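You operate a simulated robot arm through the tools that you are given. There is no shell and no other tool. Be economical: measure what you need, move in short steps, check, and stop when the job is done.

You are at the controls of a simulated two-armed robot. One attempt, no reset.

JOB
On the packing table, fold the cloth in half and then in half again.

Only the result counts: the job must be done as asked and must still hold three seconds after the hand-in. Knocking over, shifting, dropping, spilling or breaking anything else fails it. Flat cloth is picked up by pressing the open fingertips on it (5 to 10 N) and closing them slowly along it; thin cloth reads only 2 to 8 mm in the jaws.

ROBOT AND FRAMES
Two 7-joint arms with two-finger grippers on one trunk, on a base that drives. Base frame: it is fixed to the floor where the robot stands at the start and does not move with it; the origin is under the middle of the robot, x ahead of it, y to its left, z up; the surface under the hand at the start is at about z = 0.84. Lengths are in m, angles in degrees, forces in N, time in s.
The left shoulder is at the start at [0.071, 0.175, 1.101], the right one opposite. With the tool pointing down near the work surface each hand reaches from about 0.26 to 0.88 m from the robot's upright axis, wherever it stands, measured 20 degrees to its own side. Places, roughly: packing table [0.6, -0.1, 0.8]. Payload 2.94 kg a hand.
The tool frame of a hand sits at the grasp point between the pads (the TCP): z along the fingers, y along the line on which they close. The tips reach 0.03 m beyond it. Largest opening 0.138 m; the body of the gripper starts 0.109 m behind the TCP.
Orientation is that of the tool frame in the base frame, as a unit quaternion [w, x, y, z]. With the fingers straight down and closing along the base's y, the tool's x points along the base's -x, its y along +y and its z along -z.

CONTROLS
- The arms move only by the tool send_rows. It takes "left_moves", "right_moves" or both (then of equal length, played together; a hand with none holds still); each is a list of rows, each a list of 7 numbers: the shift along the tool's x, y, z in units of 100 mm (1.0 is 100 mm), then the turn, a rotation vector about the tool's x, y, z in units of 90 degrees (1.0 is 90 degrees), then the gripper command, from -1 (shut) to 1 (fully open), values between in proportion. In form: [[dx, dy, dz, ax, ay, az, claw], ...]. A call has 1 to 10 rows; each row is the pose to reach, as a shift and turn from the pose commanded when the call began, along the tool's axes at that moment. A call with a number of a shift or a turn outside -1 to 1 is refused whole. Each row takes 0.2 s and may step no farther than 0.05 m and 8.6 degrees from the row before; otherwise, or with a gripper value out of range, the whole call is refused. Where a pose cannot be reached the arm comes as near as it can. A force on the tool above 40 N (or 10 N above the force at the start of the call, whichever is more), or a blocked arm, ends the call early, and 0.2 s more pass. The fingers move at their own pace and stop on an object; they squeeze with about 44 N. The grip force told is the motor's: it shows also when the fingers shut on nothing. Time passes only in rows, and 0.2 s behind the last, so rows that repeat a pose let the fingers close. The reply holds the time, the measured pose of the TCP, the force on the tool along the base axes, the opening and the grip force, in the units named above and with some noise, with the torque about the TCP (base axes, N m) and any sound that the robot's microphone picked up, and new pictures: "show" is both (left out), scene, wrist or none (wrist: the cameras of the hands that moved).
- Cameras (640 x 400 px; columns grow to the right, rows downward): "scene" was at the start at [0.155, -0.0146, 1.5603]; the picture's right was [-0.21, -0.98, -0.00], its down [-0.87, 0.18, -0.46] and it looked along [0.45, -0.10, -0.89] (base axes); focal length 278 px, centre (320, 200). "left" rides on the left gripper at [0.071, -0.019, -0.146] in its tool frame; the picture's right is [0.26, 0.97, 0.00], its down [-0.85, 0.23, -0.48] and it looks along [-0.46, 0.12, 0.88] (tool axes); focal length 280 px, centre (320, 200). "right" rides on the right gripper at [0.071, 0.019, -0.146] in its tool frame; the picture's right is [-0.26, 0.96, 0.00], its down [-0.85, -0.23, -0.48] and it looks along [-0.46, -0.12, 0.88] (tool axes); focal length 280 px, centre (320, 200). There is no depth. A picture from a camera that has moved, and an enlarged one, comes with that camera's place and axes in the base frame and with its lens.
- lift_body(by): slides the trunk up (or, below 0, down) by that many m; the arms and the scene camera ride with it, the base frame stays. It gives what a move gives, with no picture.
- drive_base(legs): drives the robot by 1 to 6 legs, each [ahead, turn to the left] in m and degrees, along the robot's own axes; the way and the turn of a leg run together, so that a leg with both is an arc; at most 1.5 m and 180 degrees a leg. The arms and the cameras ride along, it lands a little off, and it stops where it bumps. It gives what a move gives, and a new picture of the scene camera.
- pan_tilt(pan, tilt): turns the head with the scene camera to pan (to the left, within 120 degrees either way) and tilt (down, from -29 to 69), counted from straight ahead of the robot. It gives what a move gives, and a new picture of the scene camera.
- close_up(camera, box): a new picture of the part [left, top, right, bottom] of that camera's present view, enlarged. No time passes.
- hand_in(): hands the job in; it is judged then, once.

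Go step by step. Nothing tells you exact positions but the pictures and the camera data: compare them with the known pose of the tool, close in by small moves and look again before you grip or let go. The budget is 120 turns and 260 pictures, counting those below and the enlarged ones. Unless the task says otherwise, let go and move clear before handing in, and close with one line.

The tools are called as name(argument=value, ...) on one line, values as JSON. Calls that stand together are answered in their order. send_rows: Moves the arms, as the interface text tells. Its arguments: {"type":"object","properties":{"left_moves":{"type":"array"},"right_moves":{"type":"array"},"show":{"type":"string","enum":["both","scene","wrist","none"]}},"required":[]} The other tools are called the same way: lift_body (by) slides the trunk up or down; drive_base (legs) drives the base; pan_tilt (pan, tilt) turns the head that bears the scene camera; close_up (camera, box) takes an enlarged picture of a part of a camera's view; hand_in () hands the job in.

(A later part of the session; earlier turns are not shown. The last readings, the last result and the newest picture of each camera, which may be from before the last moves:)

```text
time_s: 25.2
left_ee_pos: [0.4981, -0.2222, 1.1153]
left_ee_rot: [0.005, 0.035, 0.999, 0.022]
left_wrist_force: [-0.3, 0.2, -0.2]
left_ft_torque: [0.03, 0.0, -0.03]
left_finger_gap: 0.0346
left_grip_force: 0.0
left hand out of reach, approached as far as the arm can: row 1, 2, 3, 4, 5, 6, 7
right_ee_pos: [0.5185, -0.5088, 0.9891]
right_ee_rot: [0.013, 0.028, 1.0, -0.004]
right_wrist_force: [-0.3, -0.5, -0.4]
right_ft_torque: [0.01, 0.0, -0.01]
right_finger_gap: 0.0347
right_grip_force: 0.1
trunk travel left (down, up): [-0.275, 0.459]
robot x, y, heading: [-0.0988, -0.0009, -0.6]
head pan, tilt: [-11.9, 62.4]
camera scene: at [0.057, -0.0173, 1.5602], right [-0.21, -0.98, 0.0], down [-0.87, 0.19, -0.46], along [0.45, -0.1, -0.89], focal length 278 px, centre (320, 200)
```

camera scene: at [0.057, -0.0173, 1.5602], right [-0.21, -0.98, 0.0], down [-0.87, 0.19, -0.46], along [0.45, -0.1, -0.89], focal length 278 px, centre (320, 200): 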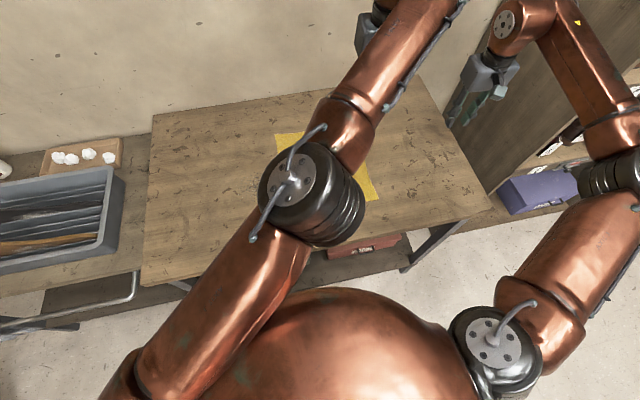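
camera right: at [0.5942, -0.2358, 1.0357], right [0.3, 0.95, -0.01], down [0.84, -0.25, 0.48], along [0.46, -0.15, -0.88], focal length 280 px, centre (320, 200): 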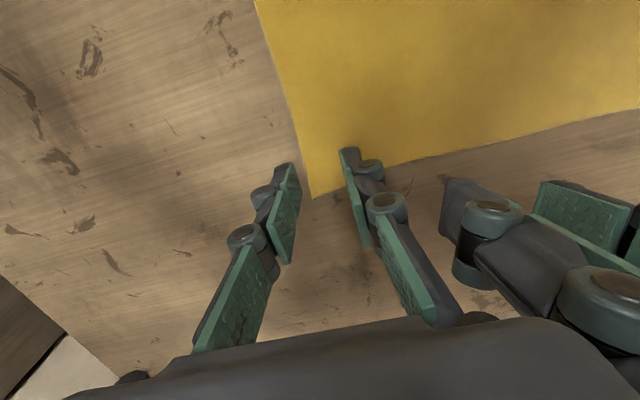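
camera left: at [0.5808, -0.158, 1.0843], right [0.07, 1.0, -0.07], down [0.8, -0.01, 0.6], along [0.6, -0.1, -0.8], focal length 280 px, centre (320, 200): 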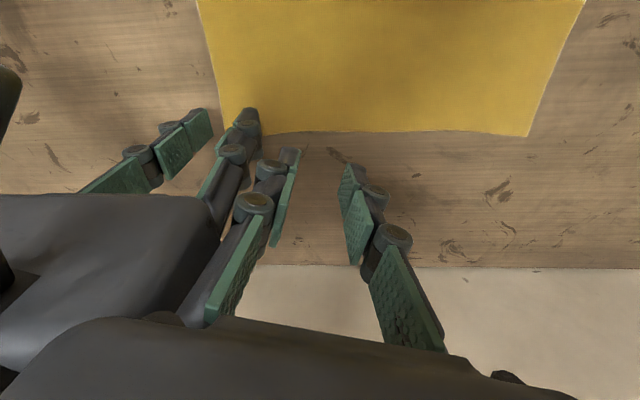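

The left arm's elbow is now turned inward and limits the hand. I try drawing the hand back toward the body to let the elbow swing out.

send_rows(left_moves=[[0.15, 0, 0, 0, 0, 0, -0.5], [0.3, 0, 0, 0, 0, 0, -0.5], [0.45, 0, 0, 0, 0, 0, -0.5], [0.6, 0, 0, 0, 0, 0, -0.5], [0.75, 0, 0, 0, 0, 0, -0.5], [0.9, 0, 0, 0, 0, 0, -0.5], [1, 0, 0, 0, 0, 0, -0.5]], show="scene")

```text
time_s: 26.8
left_ee_pos: [0.4776, -0.2501, 1.1333]
left_ee_rot: [0.023, 0.049, 0.998, 0.009]
left_wrist_force: [0.2, 0.2, -0.2]
left_ft_torque: [-0.01, -0.04, -0.02]
left_finger_gap: 0.0344
left_grip_force: 0.1
left hand out of reach, approached as far as the arm can: row 1, 2, 3, 4, 5, 6, 7
right_ee_pos: [0.518, -0.5094, 0.989]
right_ee_rot: [0.012, 0.026, 1.0, -0.005]
right_wrist_force: [0.3, 0.8, 0.6]
right_ft_torque: [0.01, -0.04, 0.0]
right_finger_gap: 0.0344
right_grip_force: 0.0
trunk travel left (down, up): [-0.275, 0.459]
robot x, y, heading: [-0.0988, 0.0002, -0.6]
head pan, tilt: [-11.9, 62.4]
camera scene: at [0.0573, -0.0173, 1.5602], right [-0.21, -0.98, 0.0], down [-0.87, 0.19, -0.46], along [0.45, -0.1, -0.89], focal length 278 px, centre (320, 200)
```

scene: 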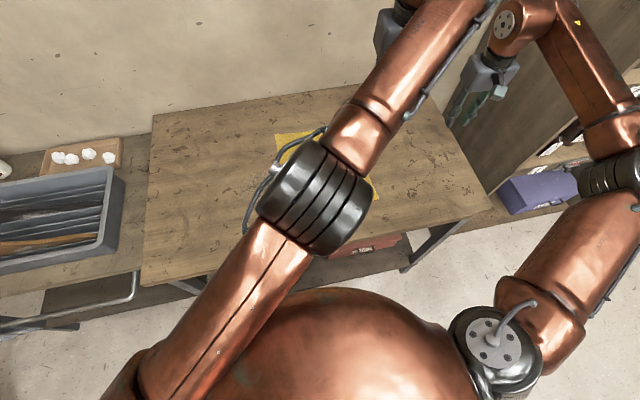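

I'll relax the wrist by yawing the tool with the forearm while asking for leftward motion.

send_rows(left_moves=[[-0.05, 0, 0, 0, 0, 0.09, -0.5], [-0.1, 0, 0, 0, 0, 0.18, -0.5], [-0.15, 0.05, 0, 0, 0, 0.27, -0.5], [-0.2, 0.15, 0, 0, 0, 0.36, -0.5], [-0.2, 0.3, 0, 0, 0, 0.45, -0.5], [-0.2, 0.45, 0, 0, 0, 0.45, -0.5], [-0.2, 0.6, 0, 0, 0, 0.45, -0.5], [-0.2, 0.8, 0, 0, 0, 0.45, -0.5], [-0.2, 1, 0, 0, 0, 0.45, -0.5]], show="scene")

```text
time_s: 28.8
left_ee_pos: [0.4979, -0.2258, 1.1358]
left_ee_rot: [0.018, 0.393, 0.919, 0.017]
left_wrist_force: [0.9, -0.5, -0.5]
left_ft_torque: [0.01, 0.0, -0.02]
left_finger_gap: 0.0344
left_grip_force: 0.0
left hand out of reach, approached as far as the arm can: row 6, 7, 8, 9
right_ee_pos: [0.5166, -0.5092, 0.9883]
right_ee_rot: [0.013, 0.027, 1.0, -0.005]
right_wrist_force: [0.0, -0.7, 0.2]
right_ft_torque: [0.01, 0.03, 0.0]
right_finger_gap: 0.0347
right_grip_force: 0.2
trunk travel left (down, up): [-0.275, 0.459]
robot x, y, heading: [-0.0999, 0.0005, -0.2]
head pan, tilt: [-11.9, 62.4]
camera scene: at [0.0569, -0.0174, 1.5603], right [-0.21, -0.98, 0.0], down [-0.87, 0.19, -0.46], along [0.45, -0.1, -0.89], focal length 278 px, centre (320, 200)
```

scene: 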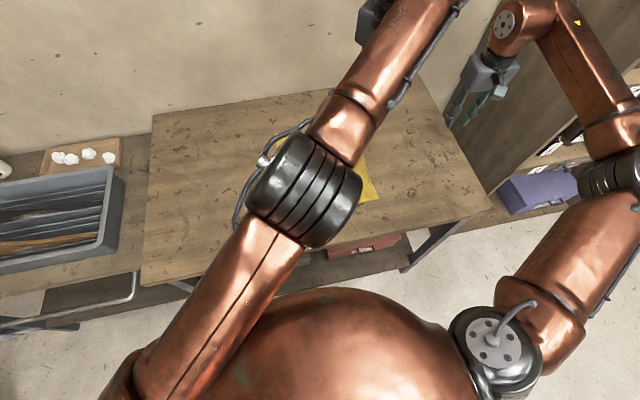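

The left arm looks nearly straight, so I try a sideways (tangential) motion, forward-left, which a stretched arm should manage.

send_rows(left_moves=[[0.02, 0.12, 0.05, 0, 0, 0, -0.5], [0.04, 0.25, 0.1, 0, 0, 0, -0.5], [0.06, 0.37, 0.15, 0, 0, 0, -0.5], [0.08, 0.5, 0.2, 0, 0, 0, -0.5], [0.1, 0.62, 0.25, 0, 0, 0, -0.5], [0.12, 0.75, 0.3, 0, 0, 0, -0.5], [0.14, 0.87, 0.35, 0, 0, 0, -0.5], [0.16, 0.98, 0.4, 0, 0, 0, -0.5]], show="scene")

```text
time_s: 30.6
left_ee_pos: [0.5598, -0.146, 1.0979]
left_ee_rot: [0.019, 0.393, 0.919, 0.017]
left_wrist_force: [-1.2, 0.2, -0.7]
left_ft_torque: [-0.02, -0.03, -0.01]
left_finger_gap: 0.0345
left_grip_force: 0.0
left hand out of reach, approached as far as the arm can: row 1, 2
right_ee_pos: [0.5175, -0.5099, 0.9899]
right_ee_rot: [0.013, 0.027, 1.0, -0.005]
right_wrist_force: [-0.1, -0.5, -0.2]
right_ft_torque: [0.01, -0.02, 0.01]
right_finger_gap: 0.0343
right_grip_force: 0.0
trunk travel left (down, up): [-0.275, 0.459]
robot x, y, heading: [-0.0982, -0.0047, -0.2]
head pan, tilt: [-11.9, 62.4]
camera scene: at [0.0573, -0.0172, 1.5602], right [-0.21, -0.98, 0.0], down [-0.87, 0.19, -0.46], along [0.45, -0.1, -0.89], focal length 278 px, centre (320, 200)
```

scene: 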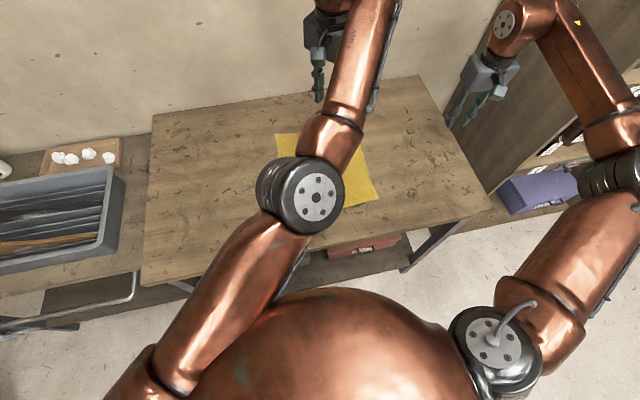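

That works. I continue sweeping the left hand to the left.

send_rows(left_moves=[[0.06, 0.11, 0.03, 0, 0, 0, -0.5], [0.12, 0.22, 0.06, 0, 0, 0, -0.5], [0.18, 0.34, 0.1, 0, 0, 0, -0.5], [0.25, 0.45, 0.13, 0, 0, 0, -0.5], [0.31, 0.56, 0.16, 0, 0, 0, -0.5], [0.37, 0.68, 0.2, 0, 0, 0, -0.5], [0.44, 0.79, 0.2, 0, 0, 0, -0.5], [0.5, 0.9, 0.2, 0, 0, 0, -0.5]], show="scene")

```text
time_s: 32.4
left_ee_pos: [0.5896, -0.0458, 1.0792]
left_ee_rot: [0.02, 0.393, 0.919, 0.016]
left_wrist_force: [0.1, 0.1, 0.0]
left_ft_torque: [0.01, -0.01, -0.01]
left_finger_gap: 0.0343
left_grip_force: 0.0
right_ee_pos: [0.5177, -0.509, 0.9893]
right_ee_rot: [0.014, 0.027, 1.0, -0.005]
right_wrist_force: [-0.5, 0.2, -0.3]
right_ft_torque: [-0.01, -0.01, -0.01]
right_finger_gap: 0.0348
right_grip_force: 0.1
trunk travel left (down, up): [-0.275, 0.459]
robot x, y, heading: [-0.1028, 0.0027, -0.6]
head pan, tilt: [-11.9, 62.4]
camera scene: at [0.0572, -0.0168, 1.5602], right [-0.21, -0.98, 0.0], down [-0.87, 0.19, -0.46], along [0.45, -0.1, -0.89], focal length 278 px, centre (320, 200)
```

scene: 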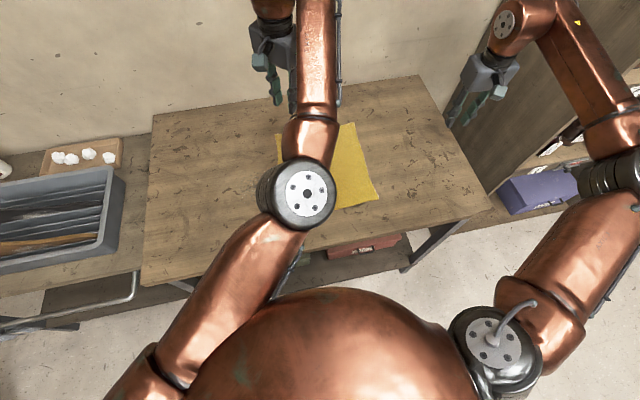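

Left elbow is still turned inward. I'll move the hand farther left while yawing more, to coax the elbow outward.

send_rows(left_moves=[[0.09, 0.08, 0, 0, 0, 0.05, -0.5], [0.18, 0.17, 0, 0, 0, 0.1, -0.5], [0.27, 0.26, 0, 0, 0, 0.15, -0.5], [0.36, 0.34, 0, 0, 0, 0.2, -0.5], [0.45, 0.43, 0, 0, 0, 0.25, -0.5], [0.54, 0.52, 0, 0, 0, 0.3, -0.5], [0.63, 0.6, 0, 0, 0, 0.35, -0.5], [0.72, 0.69, 0, 0, 0, 0.4, -0.5], [0.8, 0.77, 0, 0, 0, 0.45, -0.5], [0.9, 0.86, 0, 0, 0, 0.5, -0.5]], show="scene")

```text
time_s: 34.6
left_ee_pos: [0.5891, 0.077, 1.0828]
left_ee_rot: [0.012, 0.715, 0.699, 0.022]
left_wrist_force: [-0.5, -0.2, -0.3]
left_ft_torque: [-0.01, 0.02, 0.01]
left_finger_gap: 0.0344
left_grip_force: 0.0
right_ee_pos: [0.5164, -0.5087, 0.9904]
right_ee_rot: [0.013, 0.027, 1.0, -0.006]
right_wrist_force: [0.2, -0.2, -0.4]
right_ft_torque: [-0.05, 0.02, -0.03]
right_finger_gap: 0.0346
right_grip_force: 0.0
trunk travel left (down, up): [-0.275, 0.459]
robot x, y, heading: [-0.0991, -0.0014, -0.5]
head pan, tilt: [-11.9, 62.4]
camera scene: at [0.0569, -0.0165, 1.5603], right [-0.21, -0.98, 0.0], down [-0.87, 0.19, -0.46], along [0.45, -0.1, -0.89], focal length 278 px, centre (320, 200)
```

scene: 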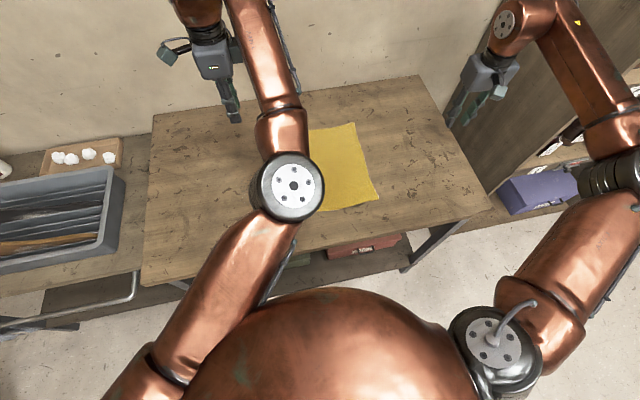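

Cloth is undisturbed. I keep sweeping left and outward so the arm straightens and the elbow may pass over.

send_rows(left_moves=[[0.12, 0.03, 0, 0, 0, 0, -0.5], [0.25, 0.06, 0, 0, 0, 0, -0.5], [0.37, 0.09, 0, 0, 0, 0, -0.5], [0.5, 0.12, 0, 0, 0, 0, -0.5], [0.62, 0.15, 0, 0, 0, 0, -0.5], [0.75, 0.18, 0, 0, 0, 0, -0.5], [0.87, 0.21, 0, 0, 0, 0, -0.5], [1, 0.25, 0, 0, 0, 0, -0.5]], show="none")

send_rows(left_moves=[[0.12, 0.03, 0, 0, 0, 0, -0.5], [0.25, 0.06, 0, 0, 0, 0, -0.5], [0.37, 0.09, 0, 0, 0, 0, -0.5], [0.5, 0.12, 0, 0, 0, 0, -0.5], [0.62, 0.15, 0, 0, 0, 0, -0.5], [0.75, 0.18, 0, 0, 0, 0, -0.5], [0.87, 0.21, 0, 0, 0, 0, -0.5], [1, 0.25, 0, 0, 0, 0, -0.5]], show="scene")

```text
time_s: 36.4
left_ee_pos: [0.6176, 0.1777, 1.0866]
left_ee_rot: [0.012, 0.714, 0.699, 0.021]
left_wrist_force: [0.1, -0.2, 0.3]
left_ft_torque: [-0.03, -0.01, 0.01]
left_finger_gap: 0.0344
left_grip_force: 0.1
right_ee_pos: [0.5179, -0.5091, 0.9892]
right_ee_rot: [0.013, 0.027, 1.0, -0.006]
right_wrist_force: [-0.9, -0.4, 0.0]
right_ft_torque: [-0.03, 0.03, 0.01]
right_finger_gap: 0.0342
right_grip_force: 0.1
trunk travel left (down, up): [-0.275, 0.459]
robot x, y, heading: [-0.0968, 0.0025, -0.3]
head pan, tilt: [-11.9, 62.4]
```

```text
time_s: 38.2
left_ee_pos: [0.6446, 0.278, 1.0886]
left_ee_rot: [0.011, 0.714, 0.7, 0.022]
left_wrist_force: [0.4, 0.0, -0.1]
left_ft_torque: [-0.04, -0.03, 0.03]
left_finger_gap: 0.0346
left_grip_force: 0.1
right_ee_pos: [0.5173, -0.5082, 0.988]
right_ee_rot: [0.013, 0.026, 1.0, -0.005]
right_wrist_force: [0.5, -0.8, 0.2]
right_ft_torque: [-0.02, 0.03, 0.0]
right_finger_gap: 0.0344
right_grip_force: 0.1
trunk travel left (down, up): [-0.275, 0.459]
robot x, y, heading: [-0.095, -0.0003, -0.6]
head pan, tilt: [-11.9, 62.4]
camera scene: at [0.057, -0.0157, 1.5602], right [-0.21, -0.98, 0.0], down [-0.87, 0.19, -0.46], along [0.45, -0.1, -0.89], focal length 278 px, centre (320, 200)
```

scene: 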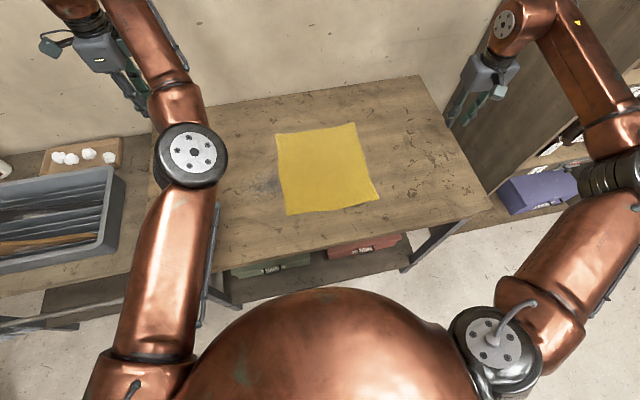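

The left arm is now out to its own side with the elbow nearly natural, and the cloth is intact. I pull the left hand back and yaw it to the default, checking the elbow goes outward.

send_rows(left_moves=[[0, -0.1, 0, 0, 0, -0.09, -0.5], [0, -0.2, 0, 0, 0, -0.18, -0.5], [0, -0.3, 0, 0, 0, -0.27, -0.5], [0, -0.4, 0, 0, 0, -0.36, -0.5], [0, -0.5, 0, 0, 0, -0.45, -0.5], [0, -0.6, 0, 0, 0, -0.54, -0.5], [0, -0.7, 0, 0, 0, -0.63, -0.5], [0, -0.8, 0, 0, 0, -0.72, -0.5], [0, -0.9, 0, 0, 0, -0.81, -0.5], [0, -1, 0, 0, 0, -0.9, -0.5]], show="scene")

```text
time_s: 40.4
left_ee_pos: [0.5433, 0.2785, 1.0842]
left_ee_rot: [0.022, 0.087, 0.996, 0.01]
left_wrist_force: [0.0, -0.3, -0.7]
left_ft_torque: [-0.01, -0.03, 0.01]
left_finger_gap: 0.0343
left_grip_force: 0.0
right_ee_pos: [0.5167, -0.5096, 0.9897]
right_ee_rot: [0.013, 0.026, 1.0, -0.004]
right_wrist_force: [-0.3, 0.4, -1.3]
right_ft_torque: [0.01, 0.01, -0.03]
right_finger_gap: 0.0345
right_grip_force: 0.1
trunk travel left (down, up): [-0.275, 0.459]
robot x, y, heading: [-0.0958, -0.002, -0.5]
head pan, tilt: [-11.9, 62.4]
camera scene: at [0.0567, -0.0167, 1.5603], right [-0.21, -0.98, 0.0], down [-0.87, 0.19, -0.46], along [0.45, -0.1, -0.89], focal length 278 px, centre (320, 200)
```

scene: 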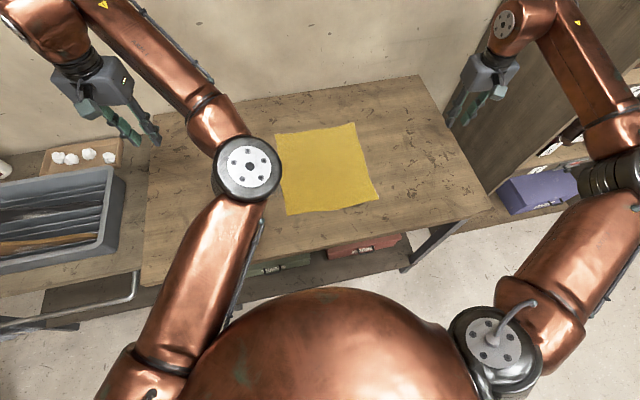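

The elbow still bends inward. I'll point the fingers toward the right in free air, which should force the forearm to come from the left.

send_rows(left_moves=[[0, 0, -0.05, 0.09, 0, 0, -0.5], [0, 0, -0.1, 0.18, 0, 0, -0.5], [0, 0, -0.15, 0.27, 0, 0, -0.5], [0, 0, -0.2, 0.36, 0, 0, -0.5], [0, 0, -0.25, 0.45, 0, 0, -0.5], [0, 0, -0.3, 0.54, 0, 0, -0.5], [0, 0, -0.35, 0.63, 0, 0, -0.5], [0, 0, -0.4, 0.72, 0, 0, -0.5], [0, 0, -0.45, 0.81, 0, 0, -0.5], [0, 0, -0.5, 0.9, 0, 0, -0.5]], show="scene")

```text
time_s: 42.6
left_ee_pos: [0.5216, 0.2119, 1.1122]
left_ee_rot: [0.05, 0.021, 0.834, -0.55]
left_wrist_force: [0.5, 0.3, -0.3]
left_ft_torque: [0.01, 0.06, 0.0]
left_finger_gap: 0.0346
left_grip_force: 0.0
left hand out of reach, approached as far as the arm can: row 7, 8, 9, 10
right_ee_pos: [0.5171, -0.5102, 0.9905]
right_ee_rot: [0.013, 0.027, 1.0, -0.005]
right_wrist_force: [0.5, 0.1, 0.2]
right_ft_torque: [0.01, 0.02, -0.02]
right_finger_gap: 0.0346
right_grip_force: 0.1
trunk travel left (down, up): [-0.275, 0.459]
robot x, y, heading: [-0.0957, -0.0013, -0.5]
head pan, tilt: [-11.9, 62.4]
camera scene: at [0.057, -0.0168, 1.5602], right [-0.22, -0.98, 0.0], down [-0.87, 0.19, -0.46], along [0.45, -0.1, -0.89], focal length 278 px, centre (320, 200)
```

scene: 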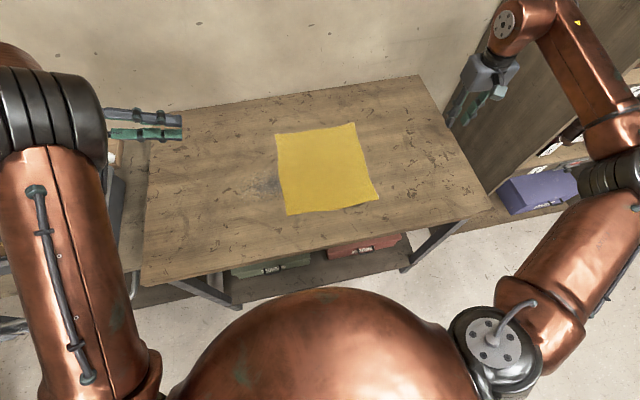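

That flipped the elbow outward. Now I turn the tool back down.

send_rows(left_moves=[[0, 0, 0, -0.074, 0.007, -0.003, -0.5], [0, 0, 0, -0.148, 0.013, -0.006, -0.5], [0, 0, 0, -0.223, 0.02, -0.008, -0.5], [0, 0, 0, -0.297, 0.027, -0.011, -0.5], [0, 0, 0, -0.371, 0.034, -0.014, -0.5], [0, 0, 0, -0.445, 0.04, -0.017, -0.5], [0, 0, 0, -0.519, 0.047, -0.02, -0.5], [0, 0, 0, -0.594, 0.054, -0.022, -0.5], [0, 0, 0, -0.668, 0.06, -0.025, -0.5], [0, 0, 0, -0.742, 0.067, -0.028, -0.5]], show="scene")

```text
time_s: 44.8
left_ee_pos: [0.522, 0.2142, 1.1096]
left_ee_rot: [0.001, 0.0, 1.0, 0.002]
left_wrist_force: [0.4, 1.0, 0.3]
left_ft_torque: [0.04, 0.03, -0.01]
left_finger_gap: 0.0348
left_grip_force: 0.1
right_ee_pos: [0.5171, -0.5088, 0.9886]
right_ee_rot: [0.013, 0.027, 1.0, -0.005]
right_wrist_force: [-0.7, 0.2, -1.2]
right_ft_torque: [0.01, 0.0, 0.0]
right_finger_gap: 0.0345
right_grip_force: 0.0
trunk travel left (down, up): [-0.275, 0.459]
robot x, y, heading: [-0.1, -0.0007, -0.4]
head pan, tilt: [-11.9, 62.4]
camera scene: at [0.0573, -0.0177, 1.5602], right [-0.21, -0.98, 0.0], down [-0.87, 0.19, -0.46], along [0.45, -0.1, -0.89], focal length 278 px, centre (320, 200)
```

scene: 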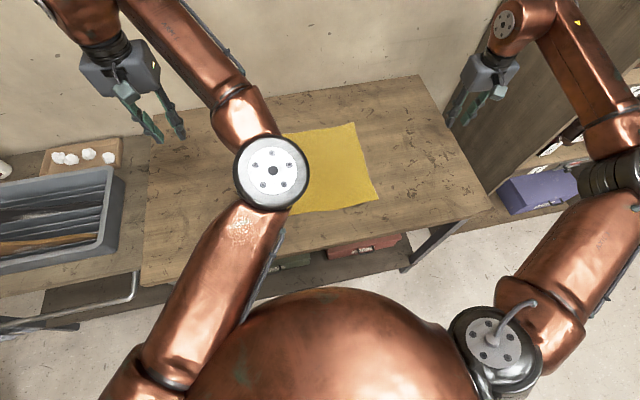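

The elbow swung back in. I'll tilt again, then carry the hand inward toward the body while tilted before turning it down.

send_rows(left_moves=[[0, 0, 0, 0.09, 0, 0, -0.5], [0, 0, 0, 0.18, 0, 0, -0.5], [0, 0, 0, 0.27, 0, 0, -0.5], [0, 0, 0, 0.36, 0, 0, -0.5], [0, 0, 0, 0.45, 0, 0, -0.5], [0, 0, 0, 0.54, 0, 0, -0.5], [0, 0, 0, 0.63, 0, 0, -0.5], [0, 0, 0, 0.7, 0, 0, -0.5], [0, 0, 0, 0.76, 0, 0, -0.5]], show="none")

send_rows(left_moves=[[0.15, 0, 0, 0, 0, 0, -0.5], [0.3, 0, 0, 0, 0, 0, -0.5], [0.45, 0, 0, 0, 0, 0, -0.5], [0.6, 0, 0.1, 0, 0, 0, -0.5], [0.75, 0, 0.2, 0, 0, 0, -0.5], [0.75, -0.1, 0.4, 0, 0, 0, -0.5], [0.75, -0.2, 0.6, 0, 0, 0, -0.5], [0.75, -0.2, 0.8, 0, 0, 0, -0.5], [0.75, -0.2, 1, 0, 0, 0, -0.5]], show="scene")

```text
time_s: 46.8
left_ee_pos: [0.5208, 0.2052, 1.1047]
left_ee_rot: [0.019, -0.011, 0.837, -0.546]
left_wrist_force: [0.1, 0.3, -0.4]
left_ft_torque: [0.0, -0.02, -0.01]
left_finger_gap: 0.0343
left_grip_force: 0.1
left hand out of reach, approached as far as the arm can: row 9
right_ee_pos: [0.5162, -0.5095, 0.9898]
right_ee_rot: [0.014, 0.026, 1.0, -0.005]
right_wrist_force: [0.2, -1.1, -1.1]
right_ft_torque: [0.03, 0.0, -0.02]
right_finger_gap: 0.0345
right_grip_force: 0.1
trunk travel left (down, up): [-0.275, 0.459]
robot x, y, heading: [-0.0996, 0.0015, -0.8]
head pan, tilt: [-11.9, 62.4]
```

```text
time_s: 48.8
left_ee_pos: [0.4505, 0.1038, 1.0824]
left_ee_rot: [0.021, -0.014, 0.84, -0.541]
left_wrist_force: [-0.9, 1.0, -0.3]
left_ft_torque: [0.03, 0.04, 0.0]
left_finger_gap: 0.0344
left_grip_force: 0.1
right_ee_pos: [0.518, -0.5099, 0.9889]
right_ee_rot: [0.013, 0.028, 1.0, -0.004]
right_wrist_force: [0.9, -0.9, 0.2]
right_ft_torque: [0.03, -0.02, 0.01]
right_finger_gap: 0.0345
right_grip_force: 0.2
trunk travel left (down, up): [-0.275, 0.459]
robot x, y, heading: [-0.1002, 0.0013, -0.4]
head pan, tilt: [-11.9, 62.4]
camera scene: at [0.057, -0.0176, 1.5602], right [-0.21, -0.98, 0.0], down [-0.87, 0.19, -0.46], along [0.45, -0.1, -0.89], focal length 278 px, centre (320, 200)
```

scene: 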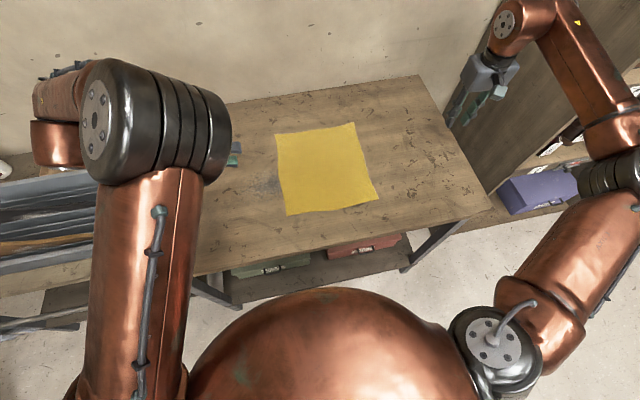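

Elbow is now up. I push the hand farther in and right, with a bit more tilt, so the elbow goes out to the left.

send_rows(left_moves=[[0.1, 0, 0.1, 0.03, 0, 0, -0.5], [0.2, -0.05, 0.2, 0.06, 0, 0, -0.5], [0.3, -0.1, 0.3, 0.1, 0, 0, -0.5], [0.4, -0.15, 0.4, 0.13, 0, 0, -0.5], [0.4, -0.2, 0.5, 0.16, 0, 0, -0.5], [0.4, -0.25, 0.6, 0.2, 0, 0, -0.5], [0.4, -0.3, 0.7, 0.23, 0, 0, -0.5], [0.4, -0.3, 0.8, 0.26, 0, 0, -0.5], [0.4, -0.3, 0.9, 0.3, 0, 0, -0.5], [0.4, -0.3, 1, 0.3, 0, 0, -0.5]], show="scene")

```text
time_s: 51.0
left_ee_pos: [0.5966, -0.0752, 1.1113]
left_ee_rot: [-0.023, 0.004, -0.688, 0.726]
left_wrist_force: [1.5, -1.3, -0.4]
left_ft_torque: [0.0, -0.02, -0.1]
left_finger_gap: 0.0346
left_grip_force: 0.0
left hand out of reach, approached as far as the arm can: row 1, 2, 3, 4, 5, 6, 7, 8, 9, 10
right_ee_pos: [0.51, -0.5123, 0.9917]
right_ee_rot: [0.016, 0.027, 0.999, -0.005]
right_wrist_force: [1.0, -1.3, -1.4]
right_ft_torque: [0.16, 0.06, 0.03]
right_finger_gap: 0.0345
right_grip_force: 0.1
trunk travel left (down, up): [-0.275, 0.459]
robot x, y, heading: [-0.096, -0.0019, -0.9]
head pan, tilt: [-11.9, 62.4]
camera scene: at [0.0582, -0.02, 1.5601], right [-0.22, -0.98, 0.0], down [-0.87, 0.19, -0.46], along [0.45, -0.1, -0.89], focal length 278 px, centre (320, 200)
```

scene: 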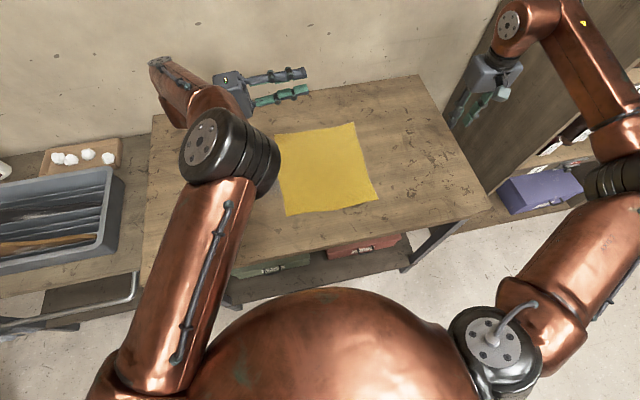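

Tool is now horizontal, pointing right, elbow up. I draw the hand back toward the body.

send_rows(left_moves=[[0.1, -0.03, -0.05, 0, 0, 0, -0.5], [0.2, -0.06, -0.1, 0, 0, 0, -0.5], [0.3, -0.1, -0.15, 0, 0, 0, -0.5], [0.4, -0.1, -0.2, 0, 0, 0, -0.5], [0.5, -0.1, -0.25, 0, 0, 0, -0.5], [0.6, -0.1, -0.3, 0, 0, 0, -0.5], [0.7, -0.1, -0.35, 0, 0, 0, -0.5], [0.8, -0.1, -0.4, 0, 0, 0, -0.5], [0.9, -0.1, -0.45, 0, 0, 0, -0.5], [1, -0.1, -0.5, 0, 0, 0, -0.5]], show="scene")

```text
time_s: 53.2
left_ee_pos: [0.6013, -0.0767, 1.115]
left_ee_rot: [-0.021, 0.006, -0.688, 0.726]
left_wrist_force: [0.3, 0.6, 0.1]
left_ft_torque: [0.01, 0.01, 0.04]
left_finger_gap: 0.0345
left_grip_force: 0.2
left hand out of reach, approached as far as the arm can: row 1, 2, 3, 4, 5, 6, 7, 8, 9, 10
right_ee_pos: [0.5171, -0.508, 0.9895]
right_ee_rot: [0.013, 0.027, 1.0, -0.005]
right_wrist_force: [-0.6, 0.6, -0.2]
right_ft_torque: [-0.01, 0.0, 0.02]
right_finger_gap: 0.0346
right_grip_force: 0.1
trunk travel left (down, up): [-0.275, 0.459]
robot x, y, heading: [-0.0964, 0.0023, -0.4]
head pan, tilt: [-11.9, 62.4]
camera scene: at [0.0569, -0.0166, 1.5603], right [-0.21, -0.98, 0.0], down [-0.87, 0.19, -0.46], along [0.45, -0.1, -0.89], focal length 278 px, centre (320, 200)
```

scene: 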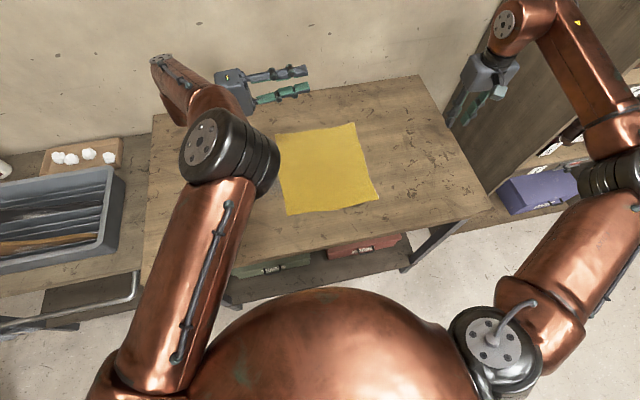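

Stuck in that direction; the elbow position is close to its earlier natural place, so I turn the tool down here and look.

send_rows(left_moves=[[0, 0, 0, -0.095, 0, 0, -0.5], [0, 0, 0, -0.19, 0, 0, -0.5], [0, 0, 0, -0.285, 0, 0, -0.5], [0, 0, 0, -0.38, 0, 0, -0.5], [0, 0, 0, -0.475, 0, 0, -0.5], [0, 0, 0, -0.57, 0, 0, -0.5], [0, 0, 0, -0.665, 0, 0, -0.5], [0, 0, 0, -0.76, 0, 0, -0.5], [0, 0, 0, -0.855, 0, 0, -0.5], [0, 0, 0, -0.95, 0, 0, -0.5]], show="scene")

```text
time_s: 55.4
left_ee_pos: [0.5981, -0.0766, 1.1152]
left_ee_rot: [0.011, -0.019, 0.998, -0.065]
left_wrist_force: [0.3, -0.1, -0.2]
left_ft_torque: [0.05, 0.0, 0.0]
left_finger_gap: 0.0345
left_grip_force: 0.0
right_ee_pos: [0.5175, -0.5085, 0.9895]
right_ee_rot: [0.013, 0.028, 1.0, -0.005]
right_wrist_force: [-0.1, -0.3, 0.2]
right_ft_torque: [0.03, 0.03, 0.01]
right_finger_gap: 0.0347
right_grip_force: 0.1
trunk travel left (down, up): [-0.275, 0.459]
robot x, y, heading: [-0.0993, 0.0008, -0.5]
head pan, tilt: [-11.9, 62.4]
camera scene: at [0.0571, -0.0176, 1.5602], right [-0.21, -0.98, 0.0], down [-0.87, 0.19, -0.46], along [0.45, -0.1, -0.89], focal length 278 px, centre (320, 200)
```

scene: 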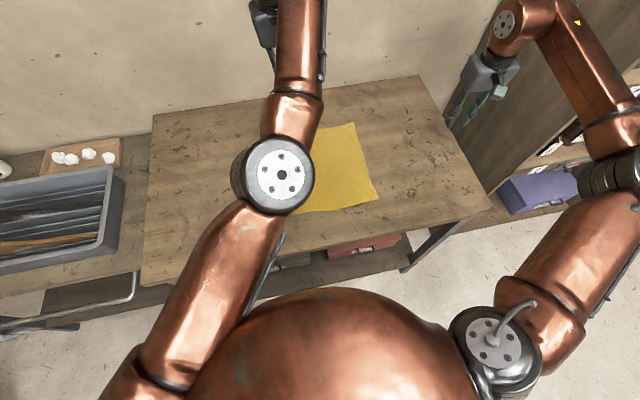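

The elbow hasn't flipped. I'll try once more: sweep left while tilting the fingers to the right, then raise the hand high so the elbow drops to the outside.

send_rows(left_moves=[[0, 0.1, 0, 0.04, 0, 0, -0.5], [0, 0.2, 0, 0.08, 0, 0, -0.5], [0.05, 0.3, 0, 0.12, 0, 0, -0.5], [0.1, 0.4, 0, 0.16, 0, 0, -0.5], [0.15, 0.5, 0, 0.2, 0, 0, -0.5], [0.2, 0.6, 0, 0.24, 0, 0, -0.5], [0.25, 0.7, 0, 0.28, 0, 0, -0.5], [0.3, 0.8, 0, 0.32, 0, 0, -0.5], [0.35, 0.9, 0, 0.35, 0, 0, -0.5], [0.4, 1, 0, 0.37, 0, 0, -0.5]], show="none")

send_rows(left_moves=[[0.05, 0.04, -0.09, 0.04, 0, 0, -0.5], [0.1, 0.08, -0.17, 0.08, 0, 0, -0.5], [0.15, 0.12, -0.26, 0.12, 0, 0, -0.5], [0.2, 0.16, -0.34, 0.16, 0, 0, -0.5], [0.25, 0.2, -0.43, 0.2, 0, 0, -0.5], [0.3, 0.24, -0.51, 0.24, 0, 0, -0.5], [0.35, 0.28, -0.6, 0.28, 0, 0, -0.5], [0.4, 0.32, -0.68, 0.32, 0, 0, -0.5], [0.4, 0.36, -0.77, 0.36, 0, 0, -0.5], [0.4, 0.4, -0.86, 0.4, 0, 0, -0.5]], show="scene")

```text
time_s: 57.6
left_ee_pos: [0.5558, 0.0205, 1.1013]
left_ee_rot: [0.014, -0.016, 0.937, -0.35]
left_wrist_force: [-0.6, -0.4, 0.5]
left_ft_torque: [-0.01, 0.0, 0.01]
left_finger_gap: 0.0347
left_grip_force: 0.1
right_ee_pos: [0.5179, -0.5086, 0.9899]
right_ee_rot: [0.013, 0.026, 1.0, -0.005]
right_wrist_force: [0.0, -0.5, 0.2]
right_ft_torque: [-0.02, 0.02, 0.01]
right_finger_gap: 0.0346
right_grip_force: 0.0
trunk travel left (down, up): [-0.275, 0.459]
robot x, y, heading: [-0.1008, -0.0031, -0.2]
head pan, tilt: [-11.9, 62.4]
```

```text
time_s: 59.8
left_ee_pos: [0.5311, 0.0922, 1.1391]
left_ee_rot: [0.033, -0.02, 0.811, -0.584]
left_wrist_force: [-0.7, -0.2, -0.5]
left_ft_torque: [0.01, 0.02, 0.05]
left_finger_gap: 0.0345
left_grip_force: 0.1
left hand out of reach, approached as far as the arm can: row 8, 9, 10
right_ee_pos: [0.5165, -0.5078, 0.989]
right_ee_rot: [0.013, 0.028, 1.0, -0.005]
right_wrist_force: [-0.1, -0.8, -0.1]
right_ft_torque: [0.0, -0.01, -0.01]
right_finger_gap: 0.0344
right_grip_force: 0.1
trunk travel left (down, up): [-0.275, 0.459]
robot x, y, heading: [-0.0989, -0.0001, -0.4]
head pan, tilt: [-11.9, 62.4]
camera scene: at [0.0567, -0.0166, 1.5603], right [-0.21, -0.98, 0.0], down [-0.87, 0.19, -0.46], along [0.45, -0.1, -0.89], focal length 278 px, centre (320, 200)
```

scene: 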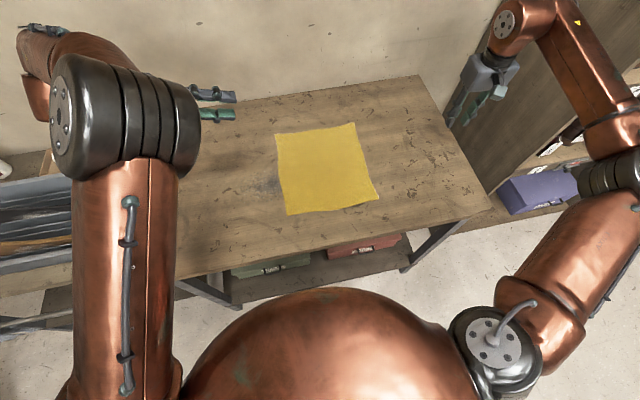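

Elbow is up and left. I raise the hand and draw it back.

send_rows(left_moves=[[0.05, -0.1, -0.03, 0, 0, 0, -0.5], [0.1, -0.2, -0.07, 0, 0, 0, -0.5], [0.15, -0.3, -0.1, 0, 0, 0, -0.5], [0.2, -0.4, -0.13, 0, 0, 0, -0.5], [0.25, -0.5, -0.17, 0, 0, 0, -0.5], [0.3, -0.6, -0.2, 0, 0, 0, -0.5], [0.35, -0.7, -0.23, 0, 0, 0, -0.5], [0.4, -0.8, -0.26, 0, 0, 0, -0.5], [0.5, -0.9, -0.3, 0, 0, 0, -0.5], [0.6, -1, -0.3, 0, 0, 0, -0.5]], show="scene")

```text
time_s: 62.0
left_ee_pos: [0.472, 0.083, 1.2433]
left_ee_rot: [0.038, -0.025, 0.813, -0.581]
left_wrist_force: [0.8, -0.4, 0.6]
left_ft_torque: [-0.01, 0.03, -0.02]
left_finger_gap: 0.0346
left_grip_force: 0.1
left hand out of reach, approached as far as the arm can: row 9, 10
right_ee_pos: [0.5165, -0.5088, 0.9898]
right_ee_rot: [0.014, 0.027, 1.0, -0.004]
right_wrist_force: [0.4, 0.2, 0.1]
right_ft_torque: [-0.02, 0.0, -0.02]
right_finger_gap: 0.0346
right_grip_force: 0.0
trunk travel left (down, up): [-0.275, 0.459]
robot x, y, heading: [-0.0986, -0.0003, -0.4]
head pan, tilt: [-11.9, 62.4]
camera scene: at [0.0561, -0.0167, 1.5604], right [-0.22, -0.98, 0.0], down [-0.87, 0.19, -0.46], along [0.45, -0.1, -0.89], focal length 278 px, centre (320, 200)
```

scene: 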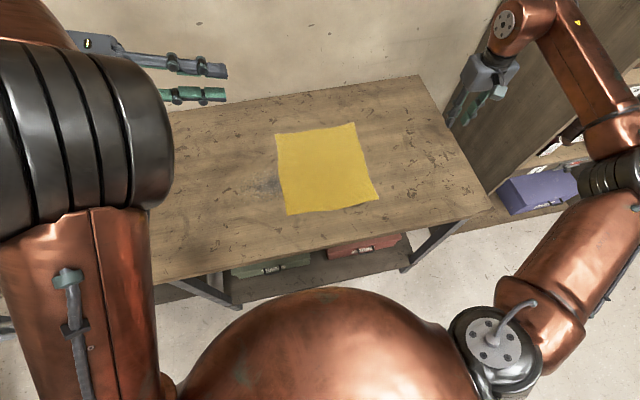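

I yaw the fingers back toward the robot to push the forearm around to the outside.

send_rows(left_moves=[[0, 0, 0, 0, 0.086, 0.03, -0.5], [0, 0, 0, 0, 0.17, 0.06, -0.5], [0, 0, 0, 0, 0.256, 0.09, -0.5], [0, 0, 0, 0, 0.342, 0.12, -0.5], [0, 0, 0, 0, 0.428, 0.15, -0.5], [0, 0, 0, 0, 0.513, 0.18, -0.5], [0, 0, 0, 0, 0.6, 0.21, -0.5], [0, 0, 0, 0, 0.684, 0.24, -0.5]], show="scene")

```text
time_s: 63.8
left_ee_pos: [0.4558, 0.1345, 0.9458]
left_ee_rot: [-0.148, 0.366, 0.839, -0.375]
left_wrist_force: [-0.4, 0.6, 2.6]
left_ft_torque: [0.15, -0.24, -0.07]
left_finger_gap: 0.0345
left_grip_force: 0.1
left hand out of reach, approached as far as the arm can: row 1, 2, 3, 4, 5, 6, 7, 8
right_ee_pos: [0.5362, -0.5103, 0.9773]
right_ee_rot: [0.002, 0.026, 1.0, -0.005]
right_wrist_force: [-0.8, 0.2, -2.1]
right_ft_torque: [-0.17, -0.08, 0.04]
right_finger_gap: 0.0342
right_grip_force: 0.0
trunk travel left (down, up): [-0.275, 0.459]
robot x, y, heading: [-0.0985, -0.0003, -0.7]
head pan, tilt: [-11.9, 62.4]
camera scene: at [0.0953, -0.0223, 1.5581], right [-0.22, -0.98, 0.0], down [-0.88, 0.19, -0.44], along [0.43, -0.1, -0.9], focal length 278 px, centre (320, 200)
```

scene: 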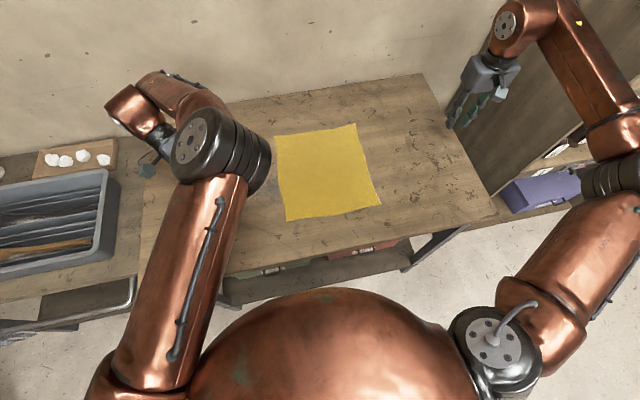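

That moved unpredictably, so I'll stop forcing the left arm: I'll park it upright off to the left and do the folding with the right hand, corner by corner.

send_rows(left_moves=[[0, -0.01, -0.1, -0.05, -0.02, -0.049, -0.5], [0, -0.02, -0.2, -0.1, -0.04, -0.099, -0.5], [0, -0.03, -0.3, -0.151, -0.06, -0.148, -0.5], [0, -0.04, -0.4, -0.202, -0.08, -0.197, -0.5], [0, -0.05, -0.5, -0.253, -0.1, -0.246, -0.5], [0, -0.06, -0.6, -0.303, -0.12, -0.296, -0.5], [0, -0.07, -0.7, -0.354, -0.14, -0.345, -0.5], [0, -0.08, -0.8, -0.404, -0.16, -0.394, -0.5], [0, -0.09, -0.9, -0.455, -0.18, -0.444, -0.5], [0, -0.11, -1, -0.505, -0.2, -0.493, -0.5]], show="scene")

```text
time_s: 64.3
left_ee_pos: [0.4369, 0.1319, 0.9875]
left_ee_rot: [-0.093, 0.399, 0.862, -0.299]
left_wrist_force: [-0.8, 0.1, 0.1]
left_ft_torque: [0.1, 0.0, -0.01]
left_finger_gap: 0.0348
left_grip_force: 0.1
right_ee_pos: [0.4963, -0.5116, 1.0042]
right_ee_rot: [0.02, 0.053, 0.998, 0.007]
right_wrist_force: [0.5, 1.3, -1.0]
right_ft_torque: [-0.17, 0.11, -0.02]
right_finger_gap: 0.0342
right_grip_force: 0.0
trunk travel left (down, up): [-0.275, 0.459]
robot x, y, heading: [-0.0967, -0.0002, -0.8]
head pan, tilt: [-11.9, 62.4]
stopped in row 2 (left hand): the arm was blocked; the commanded pose is now the measured one
camera scene: at [0.1513, -0.0187, 1.5586], right [-0.22, -0.98, 0.01], down [-0.89, 0.19, -0.41], along [0.4, -0.1, -0.91], focal length 278 px, centre (320, 200)
```

scene: 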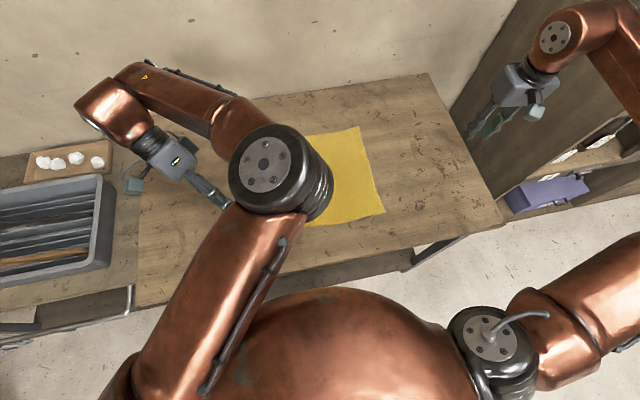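

The body is swaying after that motion. I let it settle.

send_rows(left_moves=[[0, 0, 0, 0, 0, 0, -0.5], [0, 0, 0, 0, 0, 0, -0.5], [0, 0, 0, 0, 0, 0, -0.5], [0, 0, 0, 0, 0, 0, -0.5], [0, 0, 0, 0, 0, 0, -0.5], [0, 0, 0, 0, 0, 0, -0.5]], show="scene")

```text
time_s: 64.7
left_ee_pos: [0.3677, 0.1278, 1.0172]
left_ee_rot: [-0.057, 0.426, 0.86, -0.275]
left_wrist_force: [1.4, 0.0, -1.4]
left_ft_torque: [-0.03, 0.12, -0.04]
left_finger_gap: 0.0347
left_grip_force: 0.1
right_ee_pos: [0.4231, -0.4977, 1.0297]
right_ee_rot: [0.05, 0.048, 0.997, 0.015]
right_wrist_force: [0.4, -0.3, -2.4]
right_ft_torque: [0.01, 0.05, 0.03]
right_finger_gap: 0.0344
right_grip_force: 0.0
trunk travel left (down, up): [-0.275, 0.459]
robot x, y, heading: [-0.1015, 0.0051, -0.8]
head pan, tilt: [-11.9, 62.4]
stopped in row 1 (left hand): the arm was blocked; the commanded pose is now the measured one
camera scene: at [0.1008, -0.0185, 1.5602], right [-0.22, -0.98, 0.0], down [-0.88, 0.19, -0.44], along [0.43, -0.1, -0.9], focal length 278 px, centre (320, 200)
```

scene: 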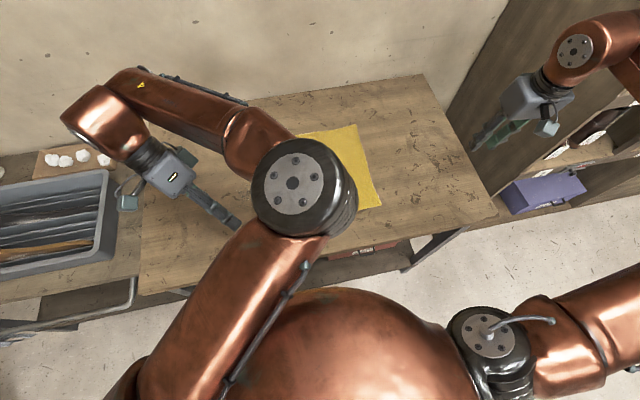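

Still swaying; hold once more.

send_rows(left_moves=[[0, 0, 0, 0, 0, 0, -0.5], [0, 0, 0, 0, 0, 0, -0.5], [0, 0, 0, 0, 0, 0, -0.5], [0, 0, 0, 0, 0, 0, -0.5], [0, 0, 0, 0, 0, 0, -0.5], [0, 0, 0, 0, 0, 0, -0.5]], show="none")

send_rows(left_moves=[[0, 0, 0, 0, 0, 0, -0.5], [0, 0, 0, 0, 0, 0, -0.5], [0, 0, 0, 0, 0, 0, -0.5], [0, 0, 0, 0, 0, 0, -0.5], [0, 0, 0, 0, 0, 0, -0.5], [0, 0, 0, 0, 0, 0, -0.5]], show="scene")

```text
time_s: 65.7
left_ee_pos: [0.3502, 0.1278, 1.0262]
left_ee_rot: [-0.045, 0.449, 0.853, -0.262]
left_wrist_force: [1.0, -0.1, 0.1]
left_ft_torque: [0.0, 0.07, -0.04]
left_finger_gap: 0.0346
left_grip_force: 0.0
right_ee_pos: [0.4143, -0.4689, 1.0267]
right_ee_rot: [0.051, 0.033, 0.997, 0.041]
right_wrist_force: [1.3, 1.2, -1.7]
right_ft_torque: [-0.08, 0.1, -0.01]
right_finger_gap: 0.0345
right_grip_force: 0.0
trunk travel left (down, up): [-0.275, 0.459]
robot x, y, heading: [-0.0976, 0.0004, -0.4]
head pan, tilt: [-11.9, 62.4]
stopped in row 5 (left hand): the arm was blocked; the commanded pose is now the measured one
```

```text
time_s: 66.0
left_ee_pos: [0.2572, 0.1298, 1.0491]
left_ee_rot: [-0.006, 0.449, 0.858, -0.249]
left_wrist_force: [-1.8, 0.4, -1.1]
left_ft_torque: [-0.16, -0.1, 0.12]
left_finger_gap: 0.0347
left_grip_force: 0.1
right_ee_pos: [0.3163, -0.4724, 1.061]
right_ee_rot: [0.094, 0.035, 0.995, 0.029]
right_wrist_force: [-5.2, -3.1, 1.0]
right_ft_torque: [0.29, -0.64, -0.01]
right_finger_gap: 0.0344
right_grip_force: 0.2
trunk travel left (down, up): [-0.275, 0.459]
robot x, y, heading: [-0.0959, -0.0036, -0.6]
head pan, tilt: [-11.9, 62.4]
stopped in row 1 (left hand): the arm was blocked; the commanded pose is now the measured one
camera scene: at [0.0367, -0.0141, 1.5624], right [-0.22, -0.98, 0.0], down [-0.86, 0.19, -0.48], along [0.46, -0.1, -0.88], focal length 278 px, centre (320, 200)
```

scene: 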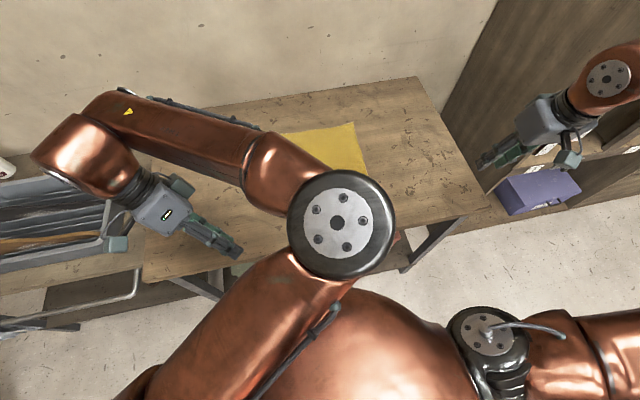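

The sway keeps aborting holds. I use a small trunk move to let time pass and damp the motion.

lift_body(by=0.02)

send_rows(right_moves=[[0, 0, 0, 0, 0, 0, -0.5], [0, 0, 0, 0, 0, 0, -0.5], [0, 0, 0, 0, 0, 0, -0.5], [0, 0, 0, 0, 0, 0, -0.5]], show="scene")

```text
time_s: 66.9
left_ee_pos: [0.2683, 0.1317, 1.0751]
left_ee_rot: [0.019, 0.449, 0.852, -0.268]
left_wrist_force: [0.9, 0.2, 0.0]
left_ft_torque: [-0.08, 0.07, -0.04]
left_finger_gap: 0.0344
left_grip_force: 0.1
right_ee_pos: [0.3587, -0.4126, 1.0615]
right_ee_rot: [0.097, 0.008, 0.99, 0.106]
right_wrist_force: [1.3, 1.4, -0.2]
right_ft_torque: [-0.13, 0.15, 0.0]
right_finger_gap: 0.0347
right_grip_force: 0.1
trunk travel left (down, up): [-0.295, 0.439]
robot x, y, heading: [-0.096, -0.0009, -0.8]
head pan, tilt: [-11.9, 62.4]
stopped: the arm was blocked; the commanded pose is now the measured one
```

```text
time_s: 67.2
left_ee_pos: [0.17, 0.1296, 1.0954]
left_ee_rot: [0.06, 0.449, 0.854, -0.256]
left_wrist_force: [-0.6, 0.0, 0.5]
left_ft_torque: [0.04, -0.06, 0.03]
left_finger_gap: 0.0344
left_grip_force: 0.1
right_ee_pos: [0.2537, -0.423, 1.0867]
right_ee_rot: [0.132, 0.03, 0.986, 0.096]
right_wrist_force: [-2.6, -0.8, -0.4]
right_ft_torque: [0.18, -0.26, 0.05]
right_finger_gap: 0.0345
right_grip_force: 0.1
trunk travel left (down, up): [-0.295, 0.439]
robot x, y, heading: [-0.0974, 0.0011, -0.5]
head pan, tilt: [-11.9, 62.4]
stopped in row 1 (left hand): the arm was blocked; the commanded pose is now the measured one
camera scene: at [0.0074, -0.0167, 1.5863], right [-0.22, -0.98, -0.01], down [-0.85, 0.19, -0.48], along [0.47, -0.1, -0.88], focal length 278 px, centre (320, 200)
```

scene: 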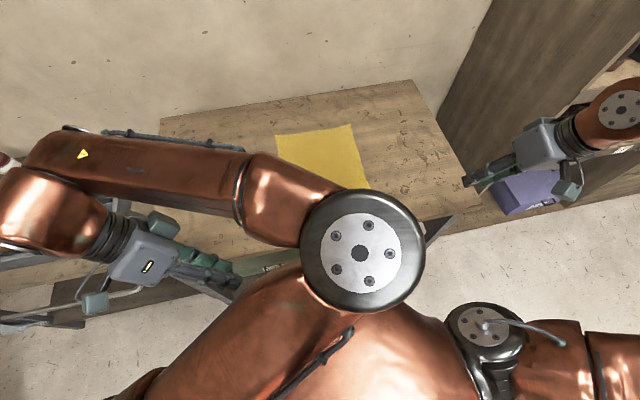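

The sway feeds back through the arm holds. I'll try a small base drive (arms ride along), which I need anyway to improve reach.

drive_base(legs=[[0.03, 0]])

drive_base(legs=[[0.01, 0]])

```text
time_s: 68.5
left_ee_pos: [0.1169, 0.1651, 1.1177]
left_ee_rot: [0.059, 0.523, 0.823, -0.216]
left_wrist_force: [0.4, -0.4, 0.3]
left_ft_torque: [0.06, 0.12, -0.04]
left_finger_gap: 0.0345
left_grip_force: 0.0
right_ee_pos: [0.2068, -0.2813, 1.0677]
right_ee_rot: [0.078, 0.032, 0.955, 0.283]
right_wrist_force: [2.8, -1.1, -1.9]
right_ft_torque: [0.17, 0.15, 0.17]
right_finger_gap: 0.0347
right_grip_force: 0.0
trunk travel left (down, up): [-0.295, 0.439]
robot x, y, heading: [-0.067, -0.0009, -0.4]
head pan, tilt: [-11.9, 62.4]
stopped in leg 1: the robot was blocked; the commanded pose is now the measured one
camera scene: at [0.0873, -0.0139, 1.5806], right [-0.21, -0.98, 0.0], down [-0.87, 0.19, -0.46], along [0.45, -0.1, -0.89], focal length 278 px, centre (320, 200)
```

scene: 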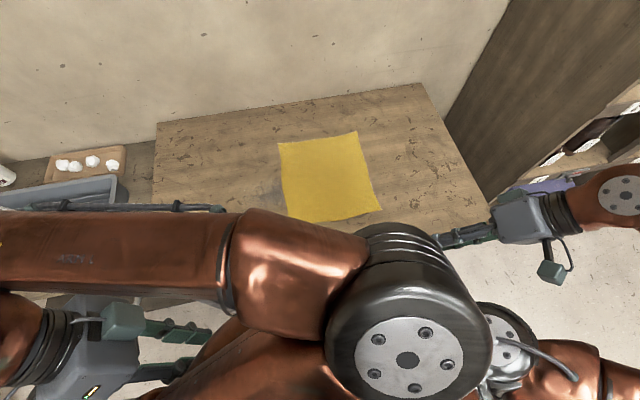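

```text
time_s: 69.6
left_ee_pos: [0.2473, 0.1845, 1.1111]
left_ee_rot: [0.019, 0.572, 0.797, -0.191]
left_wrist_force: [1.9, 0.4, 0.4]
left_ft_torque: [0.02, 0.06, -0.1]
left_finger_gap: 0.034
left_grip_force: 0.0
right_ee_pos: [0.3018, -0.2561, 1.0509]
right_ee_rot: [-0.003, 0.027, 0.942, 0.335]
right_wrist_force: [1.0, -0.5, 0.3]
right_ft_torque: [0.0, 0.06, 0.04]
right_finger_gap: 0.0344
right_grip_force: 0.1
trunk travel left (down, up): [-0.295, 0.439]
robot x, y, heading: [-0.0553, -0.0044, -0.3]
head pan, tilt: [-11.9, 62.4]
stopped in leg 1: the robot was blocked; the commanded pose is now the measured one
camera scene: at [0.2697, -0.0193, 1.5732], right [-0.21, -0.98, 0.02], down [-0.91, 0.19, -0.36], along [0.35, -0.1, -0.93], focal length 278 px, centre (320, 200)
```

scene: 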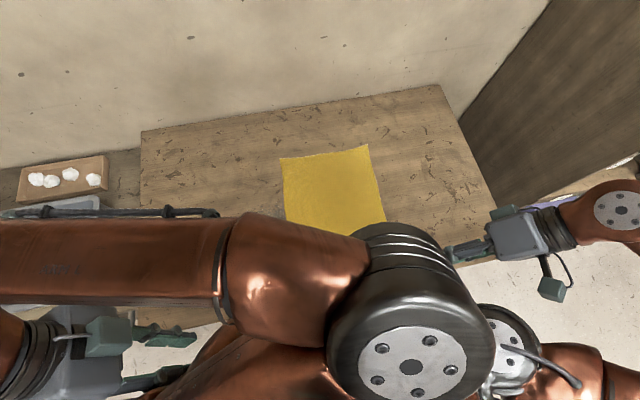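

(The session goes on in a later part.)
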